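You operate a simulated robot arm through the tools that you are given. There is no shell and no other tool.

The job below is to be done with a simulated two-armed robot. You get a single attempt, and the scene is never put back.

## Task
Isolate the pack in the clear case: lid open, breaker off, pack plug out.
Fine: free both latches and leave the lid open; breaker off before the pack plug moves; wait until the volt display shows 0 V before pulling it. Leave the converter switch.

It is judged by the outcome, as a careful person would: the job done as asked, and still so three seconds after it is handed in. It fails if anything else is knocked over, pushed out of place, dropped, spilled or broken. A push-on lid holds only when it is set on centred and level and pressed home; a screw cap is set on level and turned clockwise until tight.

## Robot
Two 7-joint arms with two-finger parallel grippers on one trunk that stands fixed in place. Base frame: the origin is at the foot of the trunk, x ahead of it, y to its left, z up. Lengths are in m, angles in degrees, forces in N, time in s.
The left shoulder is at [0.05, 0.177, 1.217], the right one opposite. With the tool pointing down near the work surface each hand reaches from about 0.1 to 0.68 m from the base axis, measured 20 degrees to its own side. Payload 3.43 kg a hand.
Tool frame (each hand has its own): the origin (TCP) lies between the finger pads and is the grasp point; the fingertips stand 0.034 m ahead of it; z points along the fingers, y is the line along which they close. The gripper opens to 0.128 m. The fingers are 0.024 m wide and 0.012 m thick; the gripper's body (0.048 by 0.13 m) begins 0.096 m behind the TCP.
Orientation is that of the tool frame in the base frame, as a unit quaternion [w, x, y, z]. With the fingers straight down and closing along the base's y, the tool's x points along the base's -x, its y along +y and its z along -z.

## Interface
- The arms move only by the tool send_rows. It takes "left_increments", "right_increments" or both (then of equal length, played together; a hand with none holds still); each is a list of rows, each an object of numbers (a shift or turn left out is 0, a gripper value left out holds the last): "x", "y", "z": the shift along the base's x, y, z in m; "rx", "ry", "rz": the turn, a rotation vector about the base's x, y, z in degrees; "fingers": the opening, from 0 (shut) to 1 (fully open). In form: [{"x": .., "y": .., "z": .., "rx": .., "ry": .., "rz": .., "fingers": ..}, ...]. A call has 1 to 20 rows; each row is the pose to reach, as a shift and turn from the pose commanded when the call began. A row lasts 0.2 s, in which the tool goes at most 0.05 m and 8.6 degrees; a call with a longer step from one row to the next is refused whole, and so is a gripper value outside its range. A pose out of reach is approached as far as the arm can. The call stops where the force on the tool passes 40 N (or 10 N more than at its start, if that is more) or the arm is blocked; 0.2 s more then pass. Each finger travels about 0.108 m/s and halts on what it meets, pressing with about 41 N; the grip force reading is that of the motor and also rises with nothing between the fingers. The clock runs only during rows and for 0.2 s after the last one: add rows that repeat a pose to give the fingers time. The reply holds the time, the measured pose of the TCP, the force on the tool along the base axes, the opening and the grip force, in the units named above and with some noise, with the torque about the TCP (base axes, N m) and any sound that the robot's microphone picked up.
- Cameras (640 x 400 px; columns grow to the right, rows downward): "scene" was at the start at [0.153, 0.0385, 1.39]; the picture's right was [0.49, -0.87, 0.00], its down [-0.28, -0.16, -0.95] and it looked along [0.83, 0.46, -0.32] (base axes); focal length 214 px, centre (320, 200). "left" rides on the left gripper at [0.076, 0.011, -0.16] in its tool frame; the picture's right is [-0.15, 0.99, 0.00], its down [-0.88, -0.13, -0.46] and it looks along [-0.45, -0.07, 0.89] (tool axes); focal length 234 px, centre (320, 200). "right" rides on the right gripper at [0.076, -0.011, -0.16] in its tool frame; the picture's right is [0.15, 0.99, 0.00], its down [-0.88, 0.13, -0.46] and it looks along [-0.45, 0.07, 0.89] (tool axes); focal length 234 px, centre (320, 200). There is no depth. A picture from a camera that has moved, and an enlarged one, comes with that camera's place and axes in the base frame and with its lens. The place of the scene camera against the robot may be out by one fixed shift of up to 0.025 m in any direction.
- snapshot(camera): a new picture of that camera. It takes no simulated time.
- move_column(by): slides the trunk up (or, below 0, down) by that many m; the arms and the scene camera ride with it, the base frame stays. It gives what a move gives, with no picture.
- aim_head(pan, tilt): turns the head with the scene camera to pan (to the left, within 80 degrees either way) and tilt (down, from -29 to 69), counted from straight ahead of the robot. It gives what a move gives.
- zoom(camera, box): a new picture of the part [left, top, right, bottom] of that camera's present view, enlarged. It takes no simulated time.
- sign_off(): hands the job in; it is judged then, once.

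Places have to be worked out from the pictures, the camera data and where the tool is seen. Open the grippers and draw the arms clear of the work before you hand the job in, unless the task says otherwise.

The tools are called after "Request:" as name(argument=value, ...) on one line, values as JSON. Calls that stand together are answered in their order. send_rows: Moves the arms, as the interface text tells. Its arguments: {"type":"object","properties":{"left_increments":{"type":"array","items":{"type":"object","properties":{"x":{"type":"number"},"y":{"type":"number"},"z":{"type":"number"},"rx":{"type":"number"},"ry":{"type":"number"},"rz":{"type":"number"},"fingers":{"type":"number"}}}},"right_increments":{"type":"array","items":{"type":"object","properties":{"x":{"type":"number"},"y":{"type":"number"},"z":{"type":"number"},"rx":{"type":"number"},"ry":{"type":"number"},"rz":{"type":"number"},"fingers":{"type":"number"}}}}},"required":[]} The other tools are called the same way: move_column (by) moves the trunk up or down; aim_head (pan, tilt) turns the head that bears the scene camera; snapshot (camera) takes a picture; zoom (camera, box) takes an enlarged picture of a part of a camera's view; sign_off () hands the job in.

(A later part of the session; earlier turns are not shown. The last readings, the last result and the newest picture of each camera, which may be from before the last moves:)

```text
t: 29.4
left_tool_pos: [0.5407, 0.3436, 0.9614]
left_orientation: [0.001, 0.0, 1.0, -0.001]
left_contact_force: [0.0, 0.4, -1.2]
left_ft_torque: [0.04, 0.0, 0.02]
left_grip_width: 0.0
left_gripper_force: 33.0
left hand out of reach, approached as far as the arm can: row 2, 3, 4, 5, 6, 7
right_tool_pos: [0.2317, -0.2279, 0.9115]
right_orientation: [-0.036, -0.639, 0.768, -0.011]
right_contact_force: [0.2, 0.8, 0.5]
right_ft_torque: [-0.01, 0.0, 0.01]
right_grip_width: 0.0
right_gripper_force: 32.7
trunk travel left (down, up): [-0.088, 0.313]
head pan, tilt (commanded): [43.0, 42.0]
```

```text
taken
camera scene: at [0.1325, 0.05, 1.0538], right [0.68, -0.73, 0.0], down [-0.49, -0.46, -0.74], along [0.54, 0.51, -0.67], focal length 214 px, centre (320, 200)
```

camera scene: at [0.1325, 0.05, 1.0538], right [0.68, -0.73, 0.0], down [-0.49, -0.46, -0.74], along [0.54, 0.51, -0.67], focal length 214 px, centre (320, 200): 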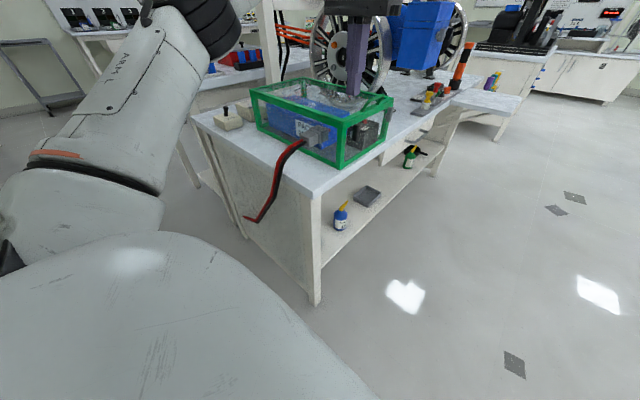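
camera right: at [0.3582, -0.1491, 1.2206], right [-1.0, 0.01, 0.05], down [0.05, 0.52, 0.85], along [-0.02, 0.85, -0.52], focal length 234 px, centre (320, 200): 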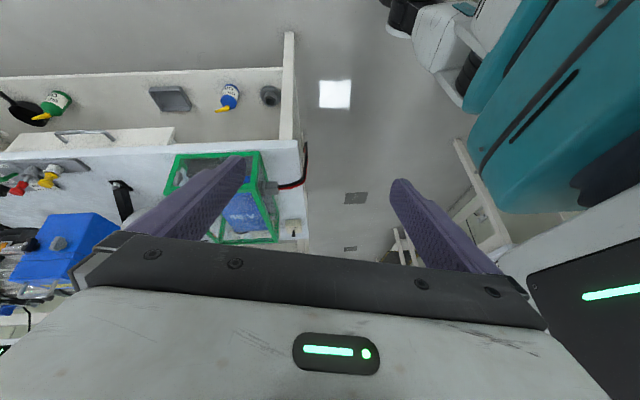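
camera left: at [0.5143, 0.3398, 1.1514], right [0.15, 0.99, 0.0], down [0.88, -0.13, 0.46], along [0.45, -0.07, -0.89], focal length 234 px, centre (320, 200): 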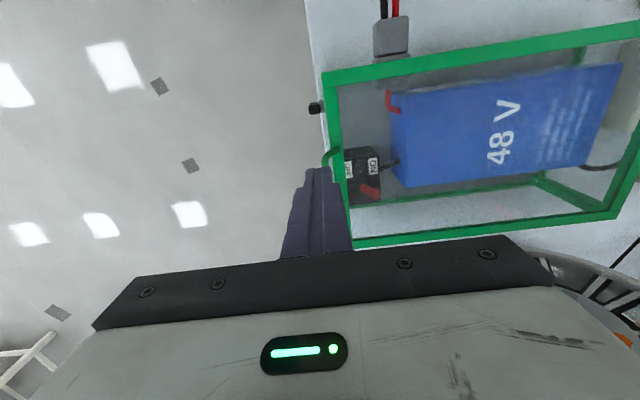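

Too low now: the arm's wrist reach is about 0.55 m from the shoulder, so the shoulder should sit near wrist height. I'll raise the trunk by 0.10 m.

Request:
move_column(by=0.1)

Request:
send_rows(left_increments=[{"x": 0.0, "y": -0.01, "z": 0.0, "ry": -7}, {"x": 0.005, "y": -0.02, "z": 0.0, "ry": -14}, {"x": 0.01, "y": -0.0236, "z": -0.02, "ry": -21}, {"x": 0.0156, "y": -0.0236, "z": -0.04, "ry": -28}, {"x": 0.0156, "y": -0.0236, "z": -0.06, "ry": -35}, {"x": 0.0156, "y": -0.0236, "z": -0.08, "ry": -35}])

Request:
zoom(camera="scene", box=[280, 50, 440, 200])

```text
t: 30.7
left_tool_pos: [0.5408, 0.3443, 1.0628]
left_orientation: [0.001, 0.0, 1.0, -0.001]
left_contact_force: [-0.4, -0.2, 0.3]
left_ft_torque: [0.02, 0.01, 0.01]
left_grip_width: 0.0
left_gripper_force: 33.1
right_tool_pos: [0.2318, -0.2278, 1.0114]
right_orientation: [-0.035, -0.64, 0.768, -0.012]
right_contact_force: [0.7, 0.7, -0.2]
right_ft_torque: [-0.01, 0.01, -0.04]
right_grip_width: 0.0002
right_gripper_force: 33.3
trunk travel left (down, up): [-0.188, 0.213]
head pan, tilt (commanded): [43.0, 42.0]
```

```text
t: 32.1
left_tool_pos: [0.5565, 0.3196, 0.9811]
left_orientation: [0.302, 0.0, 0.953, -0.001]
left_contact_force: [0.2, 0.1, -0.3]
left_ft_torque: [-0.01, 0.03, 0.01]
left_grip_width: 0.0002
left_gripper_force: 32.5
right_tool_pos: [0.2317, -0.2265, 1.0126]
right_orientation: [-0.036, -0.639, 0.768, -0.012]
right_contact_force: [0.6, -0.1, -0.1]
right_ft_torque: [-0.03, -0.06, -0.01]
right_grip_width: 0.0
right_gripper_force: 33.6
trunk travel left (down, up): [-0.188, 0.213]
head pan, tilt (commanded): [43.0, 42.0]
```

```text
2.67 times, centred on (360, 125) of scene
camera zoom: at [0.1326, 0.0502, 1.1538], right [0.68, -0.73, 0.0], down [-0.49, -0.46, -0.74], along [0.54, 0.51, -0.67], focal length 572 px, centre (213, 400)
```

zoom: 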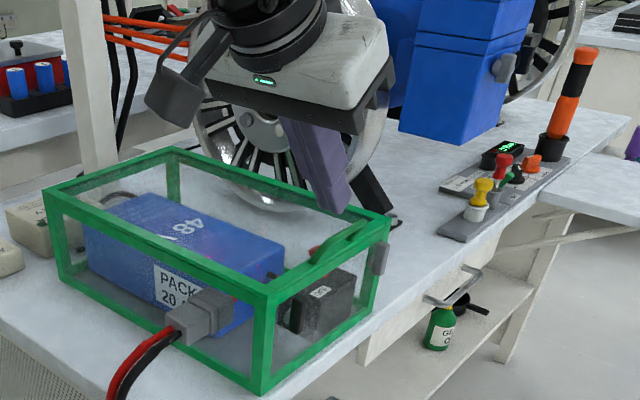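

Good reach now. Zoom in on the end face from this lower head position before descending.

Request:
zoom(camera="scene", box=[370, 120, 434, 200])

Request:
snapshot(camera="left")

```text
5.00 times, centred on (402, 160) of scene
camera zoom: at [0.1326, 0.0502, 1.1538], right [0.68, -0.73, 0.0], down [-0.49, -0.46, -0.74], along [0.54, 0.51, -0.67], focal length 1072 px, centre (-90, 400)
```

zoom: 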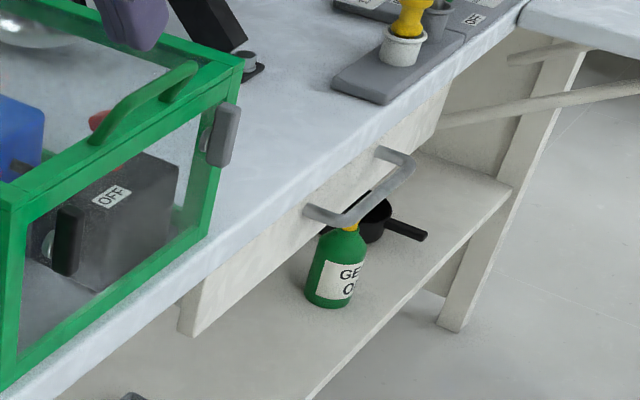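

```text
taken
camera left: at [0.4011, 0.3324, 1.069], right [0.12, 0.99, 0.08], down [0.46, -0.13, 0.88], along [0.88, -0.07, -0.47], focal length 234 px, centre (320, 200)
```

left: 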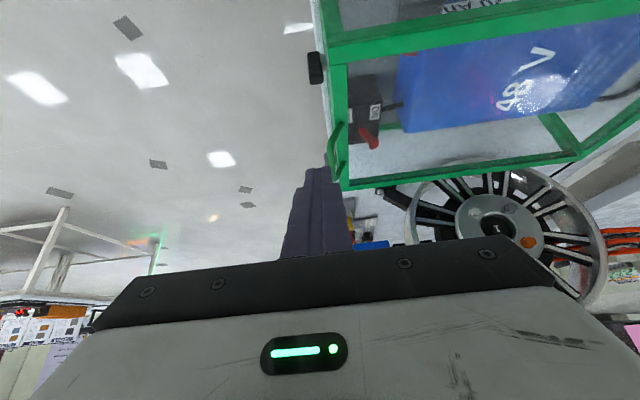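

Request:
zoom(camera="scene", box=[340, 110, 404, 190])

Request:
zoom(camera="left", box=[280, 30, 400, 205])

```text
5.00 times, centred on (372, 150) of scene
camera zoom: at [0.1326, 0.0502, 1.1538], right [0.68, -0.73, 0.0], down [-0.49, -0.46, -0.74], along [0.54, 0.51, -0.67], focal length 1072 px, centre (60, 450)
```

zoom: 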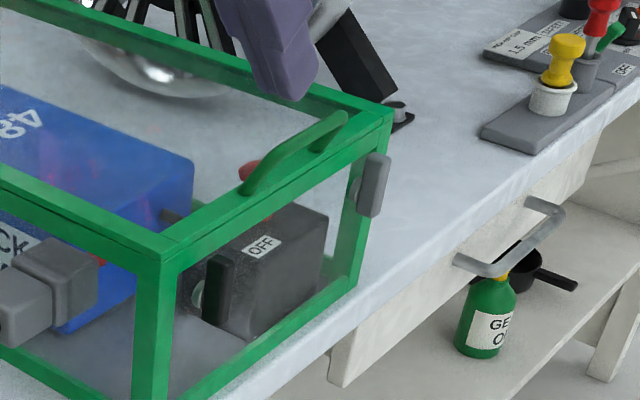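

```text
2.29 times, centred on (340, 118) of left
camera zoom: at [0.4011, 0.3324, 1.069], right [0.12, 0.99, 0.08], down [0.46, -0.13, 0.88], along [0.88, -0.07, -0.47], focal length 535 px, centre (274, 389)
```

zoom: 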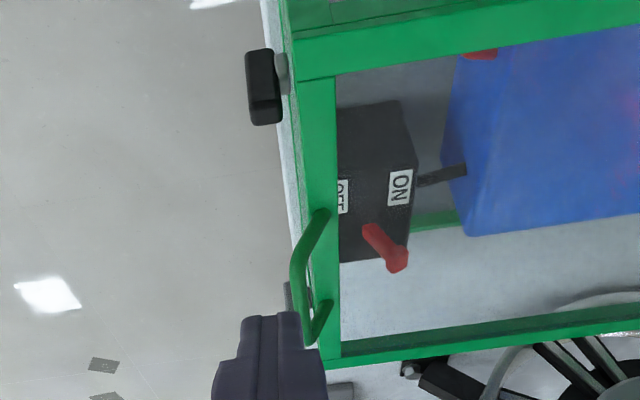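

Both latches, the loop handle and the red breaker lever (leaning toward ON, +y) are now clear. I'll lower the tilted fingertips behind the black bar's upper end.

Request:
send_rows(left_increments=[{"x": 0.002, "z": -0.03}, {"x": 0.003, "z": -0.06}, {"x": 0.003, "z": -0.08}, {"x": 0.003, "z": -0.0944}, {"x": 0.003, "z": -0.0944}])

Request:
zoom(camera="scene", box=[340, 110, 404, 190])

Request:
zoom(camera="left", box=[280, 80, 380, 205])

```text
t: 33.3
left_tool_pos: [0.5585, 0.319, 0.8875]
left_orientation: [0.302, 0.001, 0.953, -0.001]
left_contact_force: [0.5, 0.0, -0.3]
left_ft_torque: [0.01, -0.02, -0.06]
left_grip_width: 0.0001
left_gripper_force: 32.9
right_tool_pos: [0.2313, -0.2285, 1.0111]
right_orientation: [-0.036, -0.639, 0.769, -0.012]
right_contact_force: [0.0, 0.6, 0.4]
right_ft_torque: [0.01, 0.03, 0.01]
right_grip_width: 0.0
right_gripper_force: 33.0
trunk travel left (down, up): [-0.188, 0.213]
head pan, tilt (commanded): [43.0, 42.0]
```

```text
5.00 times, centred on (372, 150) of scene
camera zoom: at [0.1327, 0.0501, 1.1538], right [0.68, -0.73, 0.0], down [-0.49, -0.46, -0.74], along [0.54, 0.51, -0.67], focal length 1072 px, centre (60, 450)
```

zoom: 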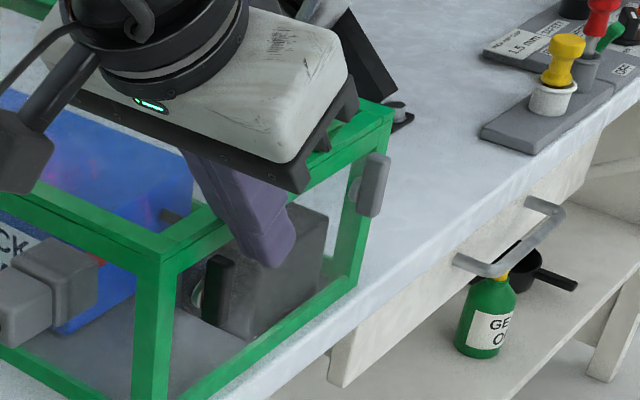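

```text
3.20 times, centred on (330, 142) of left
camera zoom: at [0.4051, 0.3314, 0.9755], right [0.12, 0.99, 0.08], down [0.46, -0.13, 0.88], along [0.88, -0.07, -0.47], focal length 749 px, centre (288, 384)
```

zoom: 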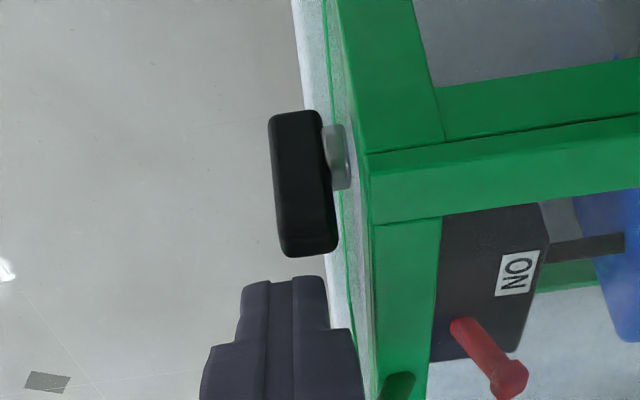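

Fingertips are behind the bar with clearance. I'll draw back in −x in small steps and watch for force and rotation.

Request:
send_rows(left_increments=[{"x": -0.004}, {"x": -0.008}, {"x": -0.011}, {"x": -0.014}, {"x": -0.017}, {"x": -0.017}])

Request:
zoom(camera="scene", box=[340, 110, 404, 190])

Request:
zoom(camera="left", box=[280, 80, 380, 205])

```text
t: 34.7
left_tool_pos: [0.5431, 0.3179, 0.8879]
left_orientation: [0.301, 0.0, 0.954, -0.001]
left_contact_force: [0.3, 0.5, 0.7]
left_ft_torque: [-0.03, 0.02, 0.0]
left_grip_width: 0.0
left_gripper_force: 32.7
right_tool_pos: [0.2316, -0.2271, 1.0105]
right_orientation: [-0.036, -0.639, 0.768, -0.011]
right_contact_force: [-1.1, 0.9, -1.1]
right_ft_torque: [-0.02, 0.03, 0.02]
right_grip_width: 0.0001
right_gripper_force: 32.6
trunk travel left (down, up): [-0.188, 0.213]
head pan, tilt (commanded): [43.0, 42.0]
```

```text
5.00 times, centred on (372, 150) of scene
camera zoom: at [0.1326, 0.0501, 1.1538], right [0.68, -0.73, 0.0], down [-0.49, -0.46, -0.74], along [0.54, 0.51, -0.67], focal length 1072 px, centre (60, 450)
```

zoom: 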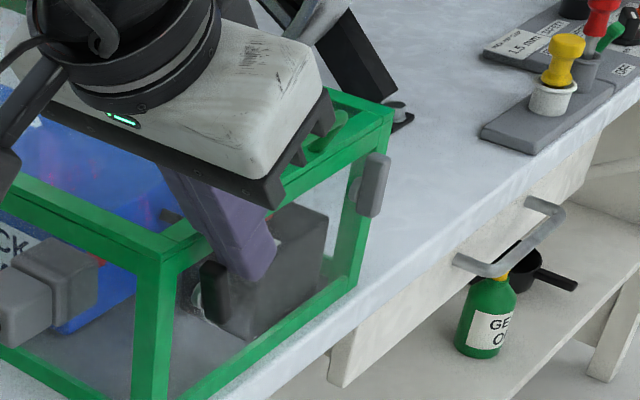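

```text
3.20 times, centred on (330, 142) of left
camera zoom: at [0.3877, 0.3317, 0.9754], right [0.12, 0.99, 0.08], down [0.46, -0.13, 0.88], along [0.88, -0.07, -0.47], focal length 749 px, centre (288, 384)
```

zoom: 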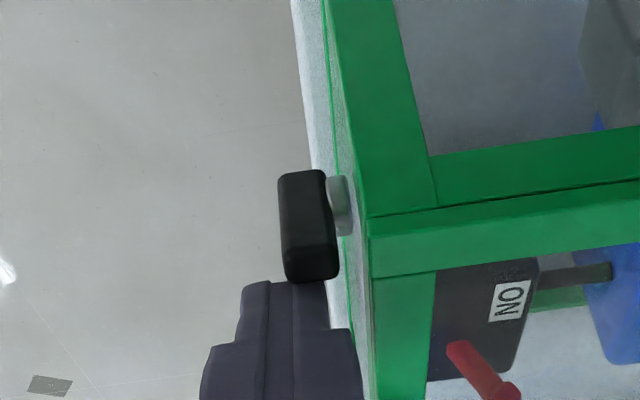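

The bar moves freely this way, and it now looks tilted with its top toward −x. I'll keep drawing back.

Request:
send_rows(left_increments=[{"x": -0.004}, {"x": -0.008}, {"x": -0.01}, {"x": -0.01}])

Request:
zoom(camera="scene", box=[340, 110, 404, 190])

Request:
zoom(camera="left", box=[280, 80, 380, 205])

```text
t: 35.7
left_tool_pos: [0.533, 0.3197, 0.8886]
left_orientation: [0.302, 0.001, 0.953, -0.001]
left_contact_force: [0.4, -0.2, -0.1]
left_ft_torque: [-0.01, -0.02, 0.0]
left_grip_width: 0.0
left_gripper_force: 33.2
right_tool_pos: [0.232, -0.2279, 1.0117]
right_orientation: [-0.036, -0.639, 0.769, -0.012]
right_contact_force: [-0.3, -0.5, -0.2]
right_ft_torque: [0.01, 0.01, -0.03]
right_grip_width: 0.0002
right_gripper_force: 32.9
trunk travel left (down, up): [-0.188, 0.213]
head pan, tilt (commanded): [43.0, 42.0]
```

```text
5.00 times, centred on (372, 150) of scene
camera zoom: at [0.1327, 0.0501, 1.1538], right [0.68, -0.73, 0.0], down [-0.49, -0.46, -0.74], along [0.54, 0.51, -0.67], focal length 1072 px, centre (60, 450)
```

zoom: 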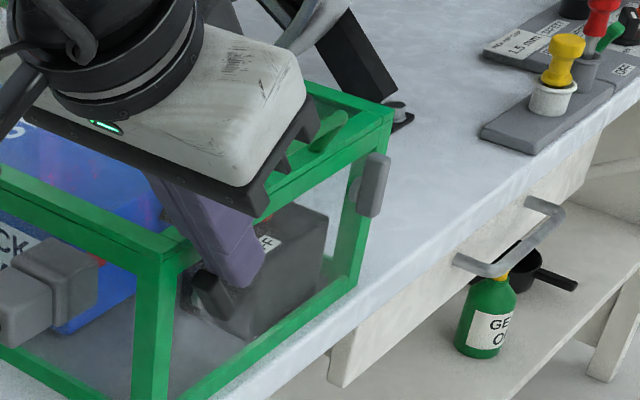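

```text
3.20 times, centred on (330, 142) of left
camera zoom: at [0.378, 0.3326, 0.9757], right [0.12, 0.99, 0.08], down [0.46, -0.13, 0.88], along [0.88, -0.07, -0.47], focal length 749 px, centre (288, 384)
```

zoom: 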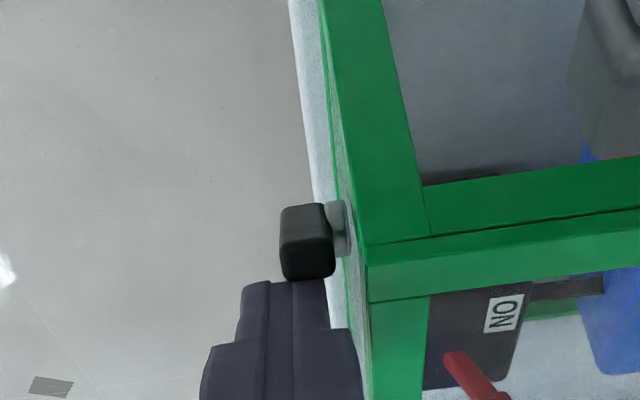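

About halfway round with negligible force. I'll lift, shift over the bar's raised end, and press it down toward horizontal.

Request:
send_rows(left_increments=[{"x": 0.003, "z": 0.01}, {"x": 0.0, "z": 0.035}, {"x": -0.015, "z": 0.035}, {"x": -0.015, "z": 0.02}, {"x": -0.015, "z": 0.01}, {"x": -0.015, "z": 0.004}, {"x": -0.015, "z": 0.0}, {"x": -0.015, "z": -0.003}, {"x": -0.015, "z": -0.003}])

Request:
zoom(camera="scene", box=[340, 110, 404, 190])

Request:
zoom(camera="left", box=[280, 80, 380, 205])

```text
t: 37.5
left_tool_pos: [0.5185, 0.3194, 0.8966]
left_orientation: [0.312, 0.0, 0.95, 0.0]
left_contact_force: [-16.4, 5.4, 23.7]
left_ft_torque: [0.11, 0.34, 0.25]
left_grip_width: 0.0001
left_gripper_force: 33.3
right_tool_pos: [0.2305, -0.2287, 1.0126]
right_orientation: [-0.034, -0.64, 0.768, -0.012]
right_contact_force: [0.5, 0.1, -0.6]
right_ft_torque: [-0.04, 0.0, -0.04]
right_grip_width: 0.0001
right_gripper_force: 33.0
trunk travel left (down, up): [-0.188, 0.213]
head pan, tilt (commanded): [43.0, 42.0]
stopped in row 8 (left hand): the force on the tool passed its limit at 43 N (the readings are from after the stop); the commanded pose is now the measured one
```

```text
5.00 times, centred on (372, 150) of scene
camera zoom: at [0.1295, 0.0494, 1.1545], right [0.68, -0.73, 0.0], down [-0.49, -0.46, -0.75], along [0.55, 0.51, -0.67], focal length 1072 px, centre (60, 450)
```

zoom: 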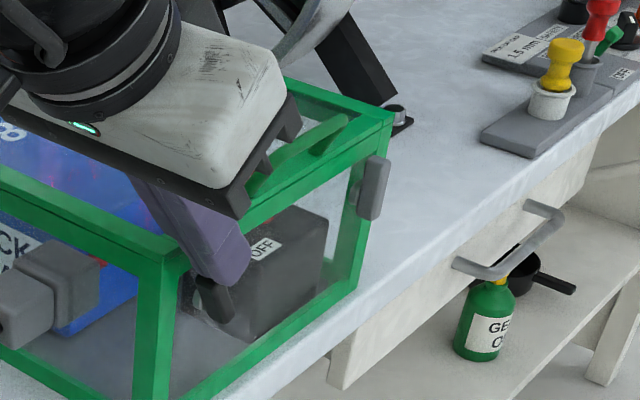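

```text
3.20 times, centred on (330, 142) of left
camera zoom: at [0.3626, 0.3325, 0.9804], right [0.12, 0.99, 0.09], down [0.44, -0.13, 0.89], along [0.89, -0.07, -0.45], focal length 749 px, centre (288, 384)
```

zoom: 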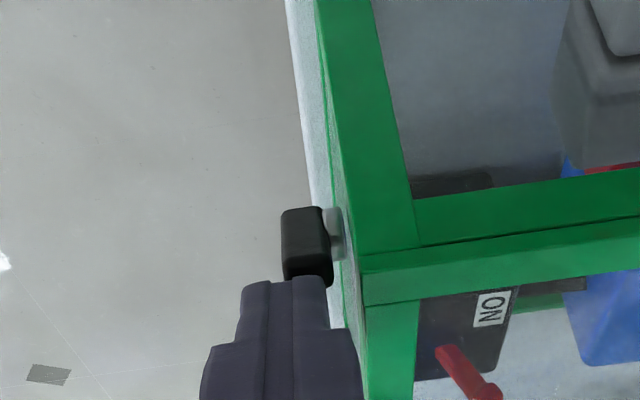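

Pressing there just loaded the bar along its axis (it sits about 35° round), so no turn. I'll lift, go back behind the bar, and sweep the fingertip corner along an arc to carry it past horizontal.

Request:
send_rows(left_increments=[{"x": 0.0, "z": 0.02}, {"x": 0.01, "z": 0.03}, {"x": 0.02, "z": 0.02}, {"x": 0.02, "z": 0.005}, {"x": 0.02, "z": -0.002}, {"x": 0.014, "z": -0.0025}, {"x": 0.008, "z": -0.0027}, {"x": 0.0061, "z": -0.004}, {"x": 0.0043, "z": -0.0051}, {"x": 0.003, "z": -0.0068}, {"x": 0.0017, "z": -0.0086}, {"x": 0.0009, "z": -0.0106}, {"x": 0.0009, "z": -0.0106}])

Request:
zoom(camera="scene", box=[340, 110, 404, 190])

Request:
zoom(camera="left", box=[280, 80, 380, 205])

```text
t: 40.3
left_tool_pos: [0.5212, 0.3203, 0.8796]
left_orientation: [0.307, 0.0, 0.952, -0.001]
left_contact_force: [0.2, 1.3, 3.8]
left_ft_torque: [0.03, -0.03, 0.05]
left_grip_width: 0.0
left_gripper_force: 33.5
right_tool_pos: [0.231, -0.2271, 1.0112]
right_orientation: [-0.034, -0.64, 0.768, -0.012]
right_contact_force: [0.1, -0.1, -0.2]
right_ft_torque: [-0.01, 0.01, 0.0]
right_grip_width: 0.0
right_gripper_force: 33.3
trunk travel left (down, up): [-0.188, 0.213]
head pan, tilt (commanded): [43.0, 42.0]
```

```text
5.00 times, centred on (372, 150) of scene
camera zoom: at [0.1323, 0.05, 1.1539], right [0.68, -0.73, 0.0], down [-0.49, -0.46, -0.74], along [0.54, 0.51, -0.67], focal length 1072 px, centre (60, 450)
```

zoom: 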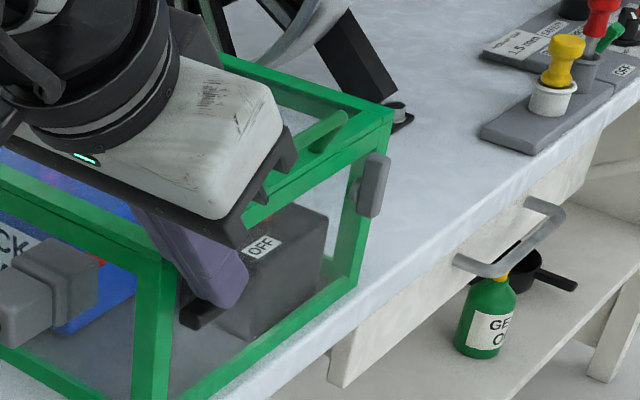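

```text
3.20 times, centred on (330, 142) of left
camera zoom: at [0.3653, 0.333, 0.9662], right [0.12, 0.99, 0.09], down [0.45, -0.13, 0.88], along [0.89, -0.07, -0.46], focal length 749 px, centre (288, 384)
```

zoom: 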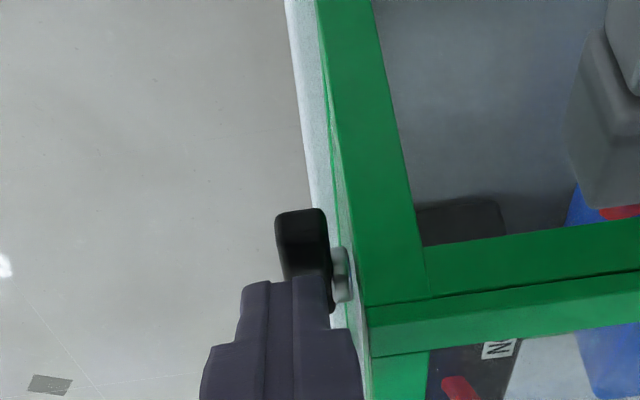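

The bar now looks about horizontal. I'll lift the hand away to check it.

Request:
send_rows(left_increments=[{"z": 0.03}, {"z": 0.07}, {"x": 0.02, "z": 0.1}])

Request:
zoom(camera="scene", box=[340, 110, 404, 190])

Request:
zoom(camera="left", box=[280, 30, 400, 205])

```text
t: 41.1
left_tool_pos: [0.5421, 0.321, 0.979]
left_orientation: [0.306, 0.0, 0.952, 0.0]
left_contact_force: [0.3, 1.1, 0.6]
left_ft_torque: [-0.01, -0.01, 0.01]
left_grip_width: 0.0
left_gripper_force: 33.1
right_tool_pos: [0.2322, -0.2288, 1.0108]
right_orientation: [-0.036, -0.639, 0.768, -0.011]
right_contact_force: [0.2, -0.8, 0.3]
right_ft_torque: [0.03, -0.03, -0.01]
right_grip_width: 0.0002
right_gripper_force: 33.3
trunk travel left (down, up): [-0.188, 0.213]
head pan, tilt (commanded): [43.0, 42.0]
```

```text
5.00 times, centred on (372, 150) of scene
camera zoom: at [0.1326, 0.05, 1.1538], right [0.68, -0.73, 0.0], down [-0.49, -0.46, -0.74], along [0.54, 0.51, -0.67], focal length 1072 px, centre (60, 450)
```

zoom: 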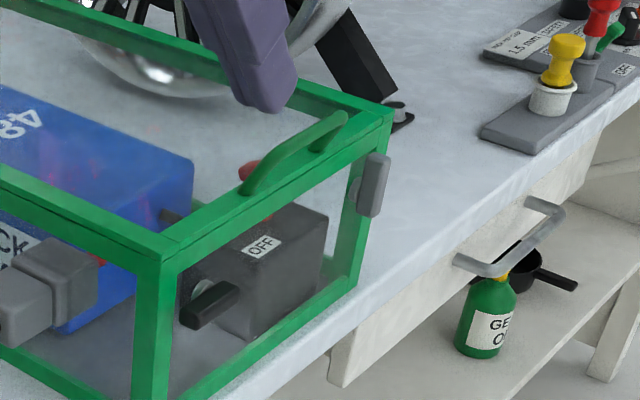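

```text
2.29 times, centred on (340, 118) of left
camera zoom: at [0.3858, 0.3338, 1.0657], right [0.12, 0.99, 0.09], down [0.45, -0.13, 0.88], along [0.89, -0.07, -0.46], focal length 535 px, centre (274, 389)
```

zoom: 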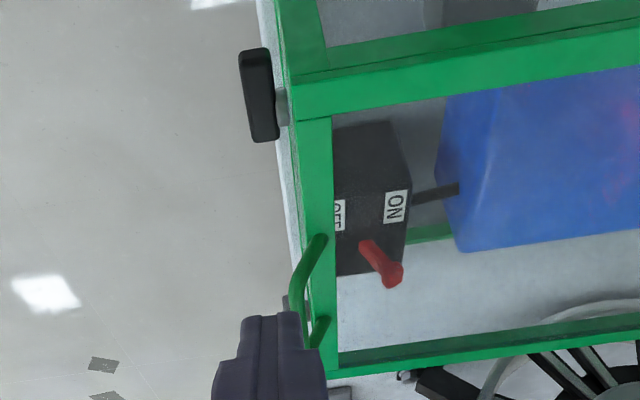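

The black latch is now horizontal, i.e. turned a quarter. Before the grey one I need the handle's exact shape, because it seems to lean outward. I'll use the right hand's camera as a side view.

Request:
send_rows(right_increments=[{"x": 0.03, "y": 0.04, "rx": 6}, {"x": 0.05, "y": 0.08, "rx": 12}, {"x": 0.07, "y": 0.12, "rx": 18}, {"x": 0.09, "y": 0.16, "rx": 24}, {"x": 0.11, "y": 0.19, "rx": 30}, {"x": 0.12, "y": 0.21, "rx": 35}])

Request:
snapshot(camera="right")

```text
t: 42.5
left_tool_pos: [0.5411, 0.3208, 0.9792]
left_orientation: [0.307, 0.0, 0.952, -0.001]
left_contact_force: [0.4, -0.2, -0.6]
left_ft_torque: [0.0, 0.01, -0.03]
left_grip_width: 0.0003
left_gripper_force: 32.8
right_tool_pos: [0.3505, -0.0179, 1.0126]
right_orientation: [0.158, -0.62, 0.736, 0.22]
right_contact_force: [0.0, -0.4, 0.4]
right_ft_torque: [0.03, 0.01, -0.01]
right_grip_width: 0.0
right_gripper_force: 32.3
trunk travel left (down, up): [-0.188, 0.213]
head pan, tilt (commanded): [43.0, 42.0]
```

```text
taken
camera right: at [0.3552, -0.1643, 1.1082], right [-1.0, 0.01, 0.05], down [0.05, 0.52, 0.85], along [-0.02, 0.85, -0.52], focal length 234 px, centre (320, 200)
```

right: 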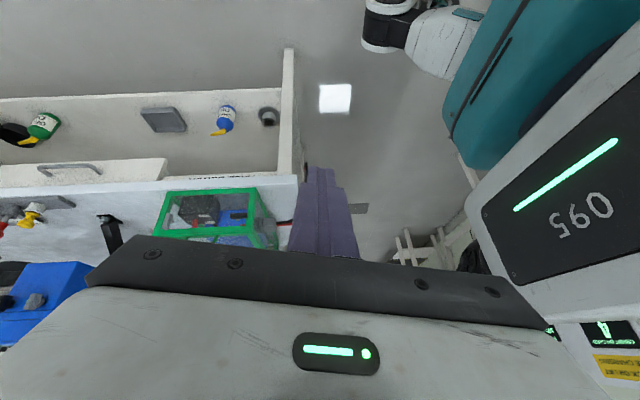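

Zooming the right-hand view on the end face and handle.

Request:
zoom(camera="right", box=[140, 170, 300, 255])

Request:
zoom(camera="right", box=[150, 182, 246, 242])

```text
4.00 times, centred on (220, 212) of right
camera zoom: at [0.3552, -0.1643, 1.1082], right [-1.0, 0.01, 0.05], down [0.05, 0.52, 0.85], along [-0.02, 0.85, -0.52], focal length 937 px, centre (720, 150)
```

zoom: 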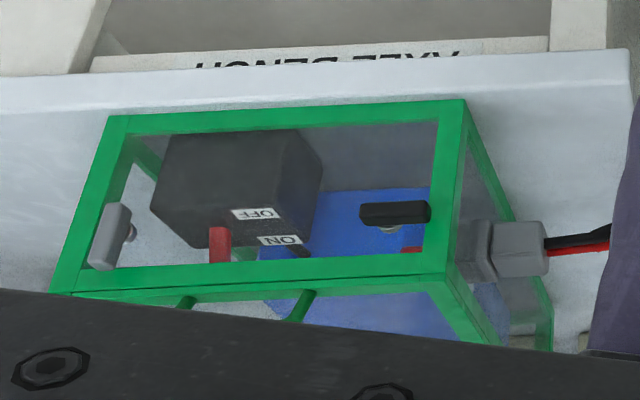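

```text
6.67 times, centred on (198, 212) of right
camera zoom: at [0.3552, -0.1643, 1.1082], right [-1.0, 0.01, 0.05], down [0.05, 0.52, 0.85], along [-0.02, 0.85, -0.52], focal length 1561 px, centre (1133, 120)
```

zoom: 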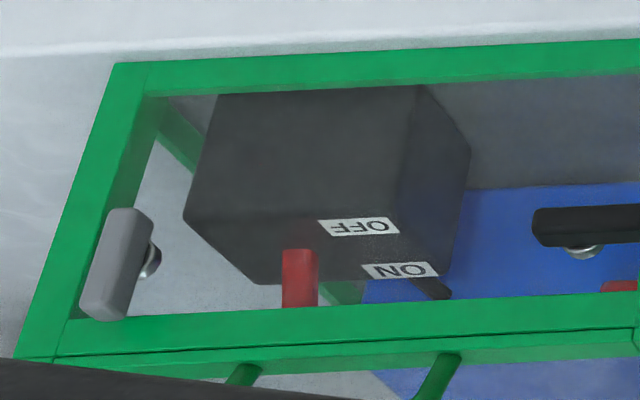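

The black latch is confirmed horizontal. The handle's feet are at x≈0.596 and 0.670, y≈0.357. I'll raise the right hand to bring the handle's crest into view.

Request:
send_rows(right_increments=[{"z": 0.04}, {"z": 0.08}])

Request:
zoom(camera="right", box=[150, 150, 270, 225])

```text
t: 43.1
left_tool_pos: [0.5409, 0.3218, 0.9801]
left_orientation: [0.307, 0.0, 0.952, 0.0]
left_contact_force: [-0.6, 0.4, 0.0]
left_ft_torque: [0.01, -0.01, -0.01]
left_grip_width: 0.0002
left_gripper_force: 32.6
right_tool_pos: [0.3516, -0.0171, 1.0922]
right_orientation: [0.157, -0.621, 0.736, 0.219]
right_contact_force: [0.1, 0.8, 1.0]
right_ft_torque: [0.03, 0.0, -0.02]
right_grip_width: 0.0
right_gripper_force: 32.5
trunk travel left (down, up): [-0.188, 0.213]
head pan, tilt (commanded): [43.0, 42.0]
```

```text
5.33 times, centred on (210, 188) of right
camera zoom: at [0.3558, -0.1642, 1.1879], right [-1.0, 0.01, 0.05], down [0.05, 0.52, 0.85], along [-0.02, 0.85, -0.52], focal length 1249 px, centre (907, 267)
```

zoom: 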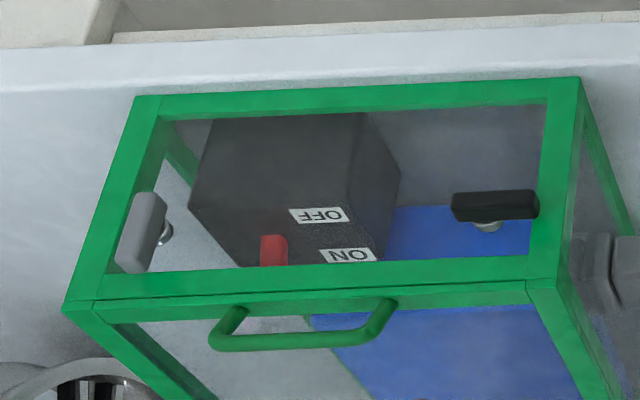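

This view settles it. The handle's crest is a bar along x (0.594–0.665) at y≈0.333, z≈0.906, leaning outward. The grey bar stands vertical at x≈0.706, z 0.825–0.870. I'll yaw the left hand about 25° and tilt to 45° so it can get past the handle from the −y side.

Request:
send_rows(left_increments=[{"x": 0.0, "y": -0.02, "z": 0.01, "rz": 6.5}, {"x": 0.005, "y": -0.04, "z": 0.02, "rz": 13}, {"x": 0.01, "y": -0.05, "z": 0.02, "rz": 19}, {"x": 0.02, "y": -0.06, "z": 0.02, "rz": 25}])

Request:
send_rows(left_increments=[{"x": 0.02, "y": 0.01, "z": -0.01, "rx": 2, "ry": -4.2}, {"x": 0.05, "y": 0.02, "z": -0.03, "rx": 4, "ry": -8.5}, {"x": 0.08, "y": 0.025, "z": -0.06, "rx": 4, "ry": -8.5}, {"x": 0.1, "y": 0.025, "z": -0.08, "rx": 4, "ry": -8.5}])

Request:
zoom(camera="right", box=[130, 140, 270, 230])

Request:
snapshot(camera="left")

```text
t: 44.1
left_tool_pos: [0.5623, 0.2602, 0.9978]
left_orientation: [0.299, -0.207, 0.929, 0.066]
left_contact_force: [-0.2, -0.5, -0.4]
left_ft_torque: [0.01, 0.0, -0.01]
left_grip_width: 0.0
left_gripper_force: 32.9
right_tool_pos: [0.3525, -0.0158, 1.0911]
right_orientation: [0.159, -0.621, 0.736, 0.22]
right_contact_force: [-0.2, 0.8, 0.9]
right_ft_torque: [-0.02, -0.04, 0.02]
right_grip_width: 0.0003
right_gripper_force: 33.2
trunk travel left (down, up): [-0.188, 0.213]
head pan, tilt (commanded): [43.0, 42.0]
```

```text
t: 45.1
left_tool_pos: [0.6619, 0.2866, 0.9201]
left_orientation: [0.375, -0.199, 0.902, 0.083]
left_contact_force: [-0.3, 0.8, -0.3]
left_ft_torque: [-0.01, -0.01, 0.01]
left_grip_width: 0.0002
left_gripper_force: 32.9
right_tool_pos: [0.3528, -0.0176, 1.0912]
right_orientation: [0.159, -0.62, 0.736, 0.22]
right_contact_force: [0.1, -0.1, -0.1]
right_ft_torque: [-0.01, 0.01, 0.05]
right_grip_width: 0.0001
right_gripper_force: 33.5
trunk travel left (down, up): [-0.188, 0.213]
head pan, tilt (commanded): [43.0, 42.0]
```

```text
4.44 times, centred on (200, 185) of right
camera zoom: at [0.3563, -0.1644, 1.1875], right [-1.0, 0.01, 0.05], down [0.05, 0.52, 0.85], along [-0.02, 0.85, -0.52], focal length 1041 px, centre (853, 267)
```

zoom: 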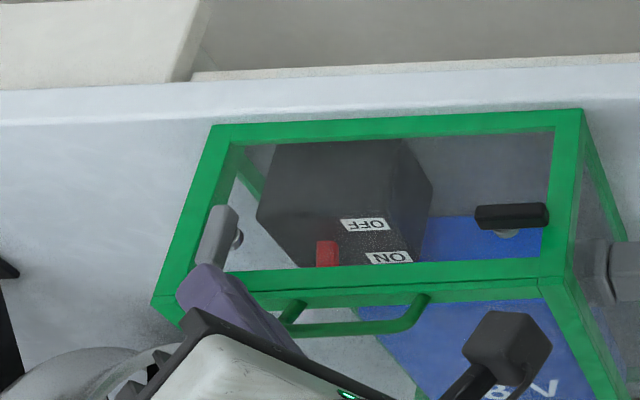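

```text
taken
camera left: at [0.5044, 0.2285, 0.9784], right [-0.32, 0.94, 0.1], down [0.33, 0.01, 0.95], along [0.89, 0.34, -0.31], focal length 234 px, centre (320, 200)
```

left: 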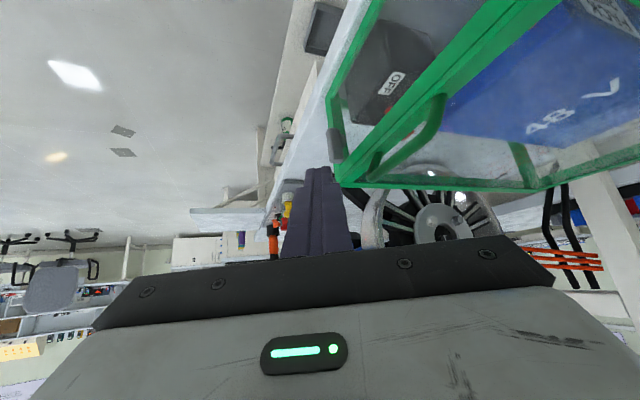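

Pose reached as planned; the tip is just outside and before the grey latch. I'll lower to the bar's upper-half height, staying off to −y, and then slide in.

Request:
send_rows(left_increments=[{"x": -0.002, "y": 0.002, "z": -0.02}, {"x": -0.002, "y": 0.003, "z": -0.0426}, {"x": -0.002, "y": 0.013, "z": -0.0426}, {"x": -0.002, "y": 0.023, "z": -0.0426}, {"x": -0.002, "y": 0.023, "z": -0.0426}])

Request:
zoom(camera="right", box=[130, 140, 270, 230])

Request:
zoom(camera="left", box=[260, 80, 420, 200])

Request:
zoom(camera="scene", box=[340, 90, 420, 190])

```text
t: 46.3
left_tool_pos: [0.6588, 0.3096, 0.8762]
left_orientation: [0.374, -0.2, 0.902, 0.083]
left_contact_force: [-0.1, 0.6, -0.5]
left_ft_torque: [0.0, 0.02, 0.01]
left_grip_width: 0.0001
left_gripper_force: 32.9
right_tool_pos: [0.3524, -0.0179, 1.0916]
right_orientation: [0.158, -0.621, 0.736, 0.219]
right_contact_force: [0.4, -0.1, -0.2]
right_ft_torque: [-0.04, 0.0, 0.01]
right_grip_width: 0.0
right_gripper_force: 33.1
trunk travel left (down, up): [-0.188, 0.213]
head pan, tilt (commanded): [43.0, 42.0]
```

```text
4.44 times, centred on (200, 185) of right
camera zoom: at [0.356, -0.1645, 1.1876], right [-1.0, 0.01, 0.05], down [0.05, 0.52, 0.85], along [-0.02, 0.85, -0.52], focal length 1041 px, centre (853, 267)
```

zoom: 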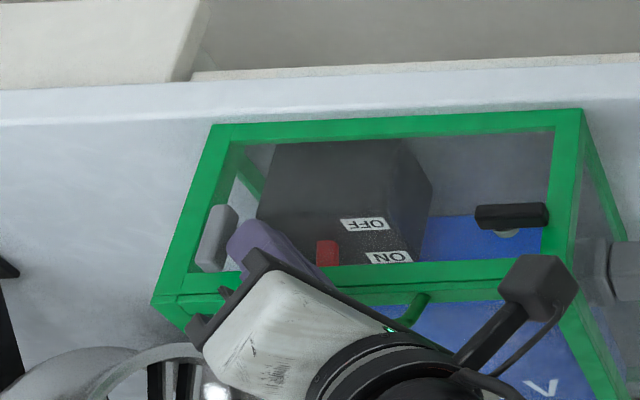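

```text
3.33 times, centred on (340, 140) of left
camera zoom: at [0.5019, 0.2511, 0.936], right [-0.32, 0.94, 0.1], down [0.33, 0.01, 0.95], along [0.89, 0.34, -0.31], focal length 781 px, centre (253, 400)
```

zoom: 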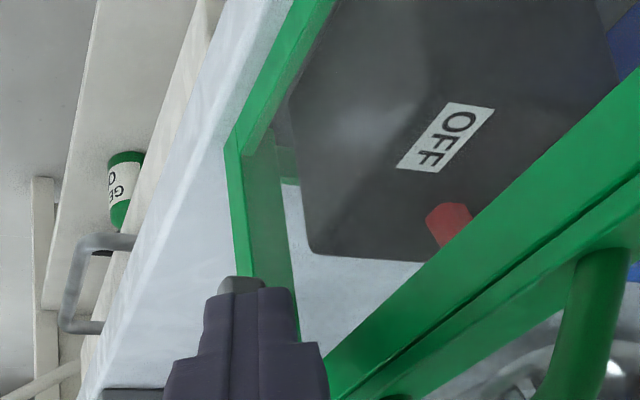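

```text
4.00 times, centred on (380, 140) of scene
camera zoom: at [0.1327, 0.0502, 1.1538], right [0.68, -0.73, 0.0], down [-0.49, -0.46, -0.74], along [0.54, 0.51, -0.67], focal length 858 px, centre (80, 440)
```

zoom: 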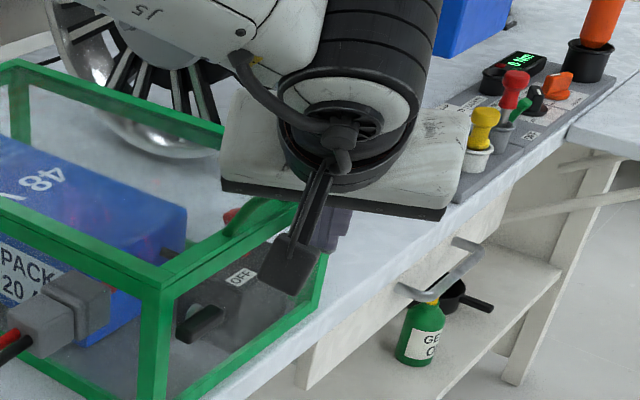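

The tip is just in front of the grey bar in both views. I'll push gently in +x to test this direction.

Request:
send_rows(left_increments=[{"x": 0.004}, {"x": 0.008}, {"x": 0.011}, {"x": 0.014}, {"x": 0.017}, {"x": 0.017}])

Request:
zoom(camera="right", box=[130, 140, 270, 230])

Request:
zoom(camera="left", box=[260, 80, 420, 200])

```text
t: 47.5
left_tool_pos: [0.6699, 0.3095, 0.875]
left_orientation: [0.369, -0.202, 0.903, 0.086]
left_contact_force: [-21.1, -0.6, 7.4]
left_ft_torque: [0.18, 0.06, 0.22]
left_grip_width: 0.0
left_gripper_force: 33.0
right_tool_pos: [0.3505, -0.0177, 1.0923]
right_orientation: [0.16, -0.621, 0.736, 0.218]
right_contact_force: [0.4, 0.2, -0.1]
right_ft_torque: [0.01, -0.01, 0.02]
right_grip_width: 0.0
right_gripper_force: 32.7
trunk travel left (down, up): [-0.188, 0.213]
head pan, tilt (commanded): [43.0, 42.0]
stopped in row 6 (left hand): the force on the tool passed its limit at 42 N (the readings are from after the stop); the commanded pose is now the measured one
```

```text
4.44 times, centred on (200, 185) of right
camera zoom: at [0.3532, -0.1651, 1.1888], right [-1.0, 0.01, 0.05], down [0.04, 0.52, 0.85], along [-0.02, 0.85, -0.52], focal length 1041 px, centre (853, 267)
```

zoom: 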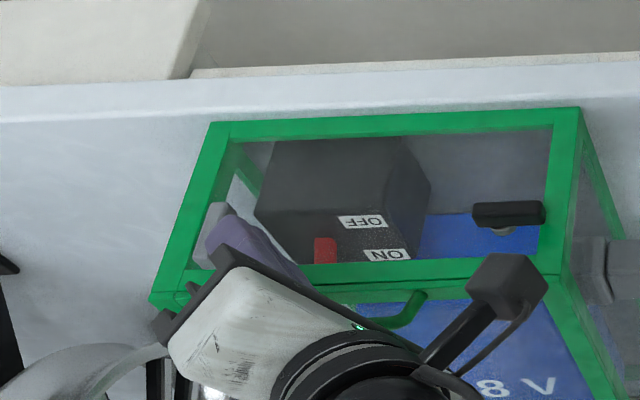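

```text
3.33 times, centred on (340, 140) of left
camera zoom: at [0.5137, 0.2491, 0.9371], right [-0.33, 0.94, 0.11], down [0.34, 0.01, 0.94], along [0.88, 0.35, -0.32], focal length 781 px, centre (253, 400)
```

zoom: 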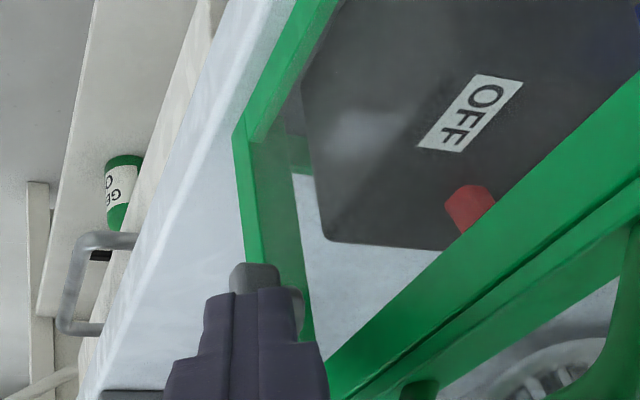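

Blocked at about 20–40 N, so the grey latch also turns the other way, like the black one. I'll back off, go lower, and push the bar's lower half in +x. That gives the same counter-clockwise turn without reaching past it.

Request:
send_rows(left_increments=[{"x": -0.01}, {"x": -0.02}, {"x": -0.02, "z": -0.012}, {"x": -0.02, "z": -0.024}, {"x": -0.02, "z": -0.024}])

Request:
zoom(camera="right", box=[130, 140, 270, 230])

Request:
zoom(camera="left", box=[260, 80, 420, 200])

```text
t: 48.7
left_tool_pos: [0.6518, 0.3087, 0.8488]
left_orientation: [0.369, -0.201, 0.903, 0.085]
left_contact_force: [0.6, 0.1, -0.8]
left_ft_torque: [0.02, 0.01, 0.0]
left_grip_width: 0.0
left_gripper_force: 33.4
right_tool_pos: [0.3529, -0.0178, 1.0914]
right_orientation: [0.159, -0.621, 0.736, 0.219]
right_contact_force: [1.0, 0.8, -0.1]
right_ft_torque: [-0.02, 0.01, -0.01]
right_grip_width: 0.0
right_gripper_force: 33.1
trunk travel left (down, up): [-0.188, 0.213]
head pan, tilt (commanded): [43.0, 42.0]
```

```text
4.44 times, centred on (200, 185) of right
camera zoom: at [0.356, -0.1645, 1.1876], right [-1.0, 0.01, 0.05], down [0.05, 0.52, 0.85], along [-0.02, 0.85, -0.52], focal length 1041 px, centre (853, 267)
```

zoom: 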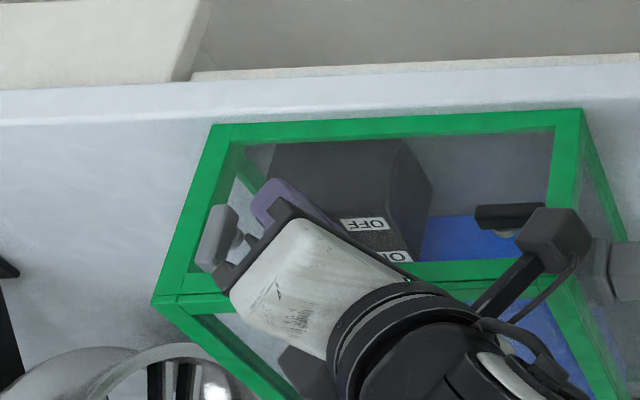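

```text
3.33 times, centred on (340, 140) of left
camera zoom: at [0.4966, 0.2498, 0.9111], right [-0.33, 0.94, 0.11], down [0.34, 0.01, 0.94], along [0.88, 0.34, -0.32], focal length 781 px, centre (253, 400)
```

zoom: 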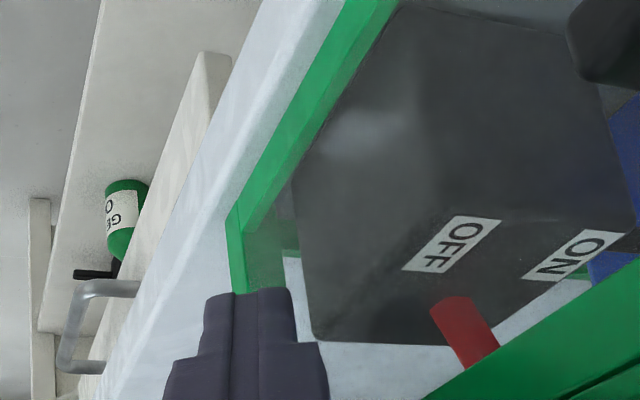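

The case hasn't shifted. The tip is now level with the lower half of the grey bar, so I'll push in +x.

Request:
send_rows(left_increments=[{"x": 0.005}, {"x": 0.01}, {"x": 0.014}, {"x": 0.017}, {"x": 0.02}, {"x": 0.023}, {"x": 0.023}])

Request:
zoom(camera="right", box=[130, 140, 270, 230])

Request:
zoom(camera="left", box=[260, 80, 420, 200])

```text
t: 50.3
left_tool_pos: [0.6757, 0.3097, 0.8485]
left_orientation: [0.367, -0.201, 0.904, 0.084]
left_contact_force: [-6.3, -2.5, -5.7]
left_ft_torque: [-0.18, 0.23, -0.11]
left_grip_width: 0.0
left_gripper_force: 32.5
right_tool_pos: [0.3518, -0.0175, 1.0911]
right_orientation: [0.158, -0.621, 0.736, 0.22]
right_contact_force: [-0.4, 0.4, 0.3]
right_ft_torque: [0.0, -0.02, 0.03]
right_grip_width: 0.0003
right_gripper_force: 33.7
trunk travel left (down, up): [-0.188, 0.213]
head pan, tilt (commanded): [43.0, 42.0]
```

```text
4.44 times, centred on (200, 185) of right
camera zoom: at [0.3562, -0.1644, 1.1874], right [-1.0, 0.01, 0.05], down [0.05, 0.52, 0.85], along [-0.02, 0.85, -0.52], focal length 1041 px, centre (853, 267)
```

zoom: 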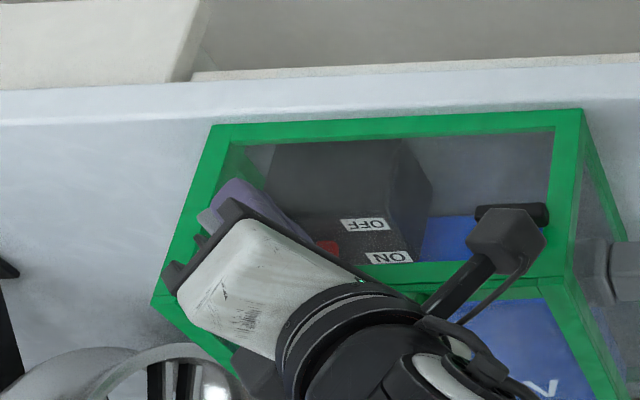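

```text
3.33 times, centred on (340, 140) of left
camera zoom: at [0.5195, 0.25, 0.9099], right [-0.33, 0.94, 0.11], down [0.34, 0.01, 0.94], along [0.88, 0.34, -0.32], focal length 781 px, centre (253, 400)
```

zoom: 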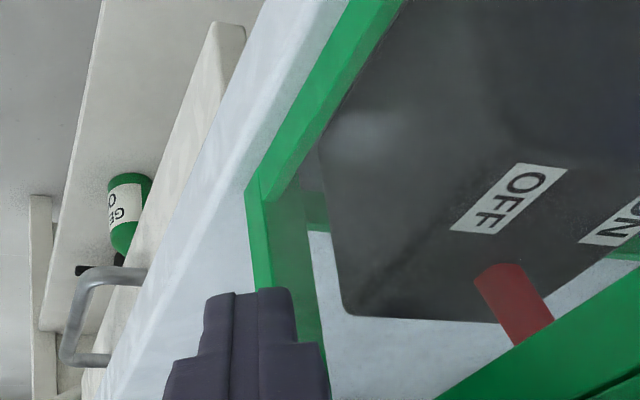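

It gave way: the tip moved through where it had been blocked, at only about 8 N. I'll push slightly further, then back off and check.

Request:
send_rows(left_increments=[{"x": 0.003, "z": 0.001}, {"x": 0.005, "z": 0.003}, {"x": 0.005, "z": 0.003}])

Request:
send_rows(left_increments=[{"x": -0.012, "y": -0.003}, {"x": -0.025, "y": -0.008}, {"x": -0.03, "y": -0.02}, {"x": -0.03, "y": -0.03, "z": 0.03}, {"x": -0.03, "y": -0.03, "z": 0.07}])

Request:
zoom(camera="right", box=[130, 140, 270, 230])

Request:
zoom(camera="left", box=[260, 80, 420, 200])

```text
t: 51.1
left_tool_pos: [0.6767, 0.3085, 0.8474]
left_orientation: [0.362, -0.203, 0.906, 0.085]
left_contact_force: [-27.4, -1.5, -15.6]
left_ft_torque: [-0.09, 0.66, 0.41]
left_grip_width: 0.0
left_gripper_force: 32.6
right_tool_pos: [0.3524, -0.0169, 1.0919]
right_orientation: [0.158, -0.622, 0.735, 0.219]
right_contact_force: [-0.4, -0.2, 0.0]
right_ft_torque: [0.01, 0.02, 0.01]
right_grip_width: 0.0001
right_gripper_force: 32.8
trunk travel left (down, up): [-0.188, 0.213]
head pan, tilt (commanded): [43.0, 42.0]
```

```text
t: 52.3
left_tool_pos: [0.6506, 0.2797, 0.9231]
left_orientation: [0.37, -0.201, 0.903, 0.084]
left_contact_force: [0.8, 0.8, 0.2]
left_ft_torque: [-0.03, 0.04, 0.02]
left_grip_width: 0.0002
left_gripper_force: 32.8
right_tool_pos: [0.3525, -0.0186, 1.0896]
right_orientation: [0.16, -0.62, 0.736, 0.22]
right_contact_force: [-0.7, 0.3, -0.3]
right_ft_torque: [-0.01, 0.02, 0.0]
right_grip_width: 0.0
right_gripper_force: 32.9
trunk travel left (down, up): [-0.188, 0.213]
head pan, tilt (commanded): [43.0, 42.0]
```

```text
4.44 times, centred on (200, 185) of right
camera zoom: at [0.3558, -0.1647, 1.1876], right [-1.0, 0.01, 0.05], down [0.05, 0.52, 0.85], along [-0.02, 0.85, -0.52], focal length 1041 px, centre (853, 267)
```

zoom: 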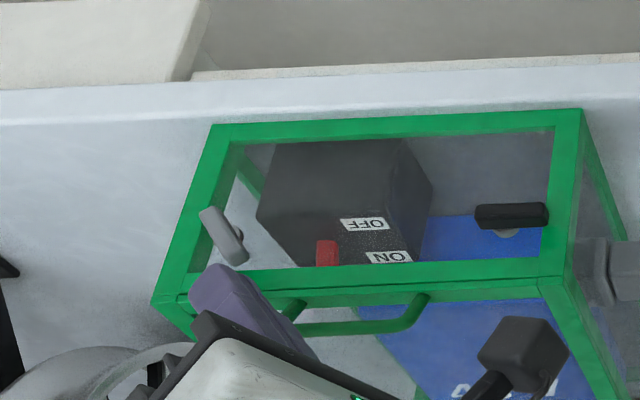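

```text
3.33 times, centred on (340, 140) of left
camera zoom: at [0.4943, 0.221, 0.9856], right [-0.33, 0.94, 0.11], down [0.34, 0.01, 0.94], along [0.88, 0.34, -0.32], focal length 781 px, centre (253, 400)
```

zoom: 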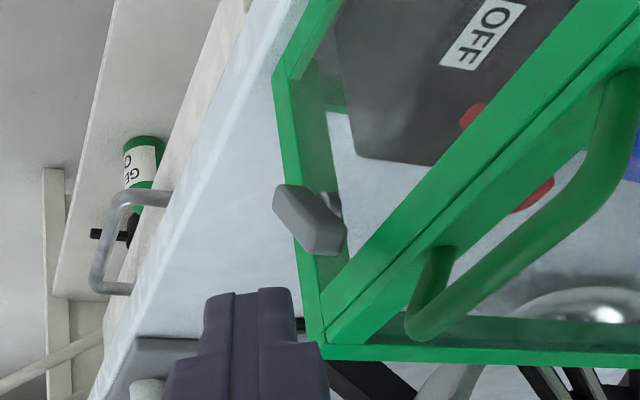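

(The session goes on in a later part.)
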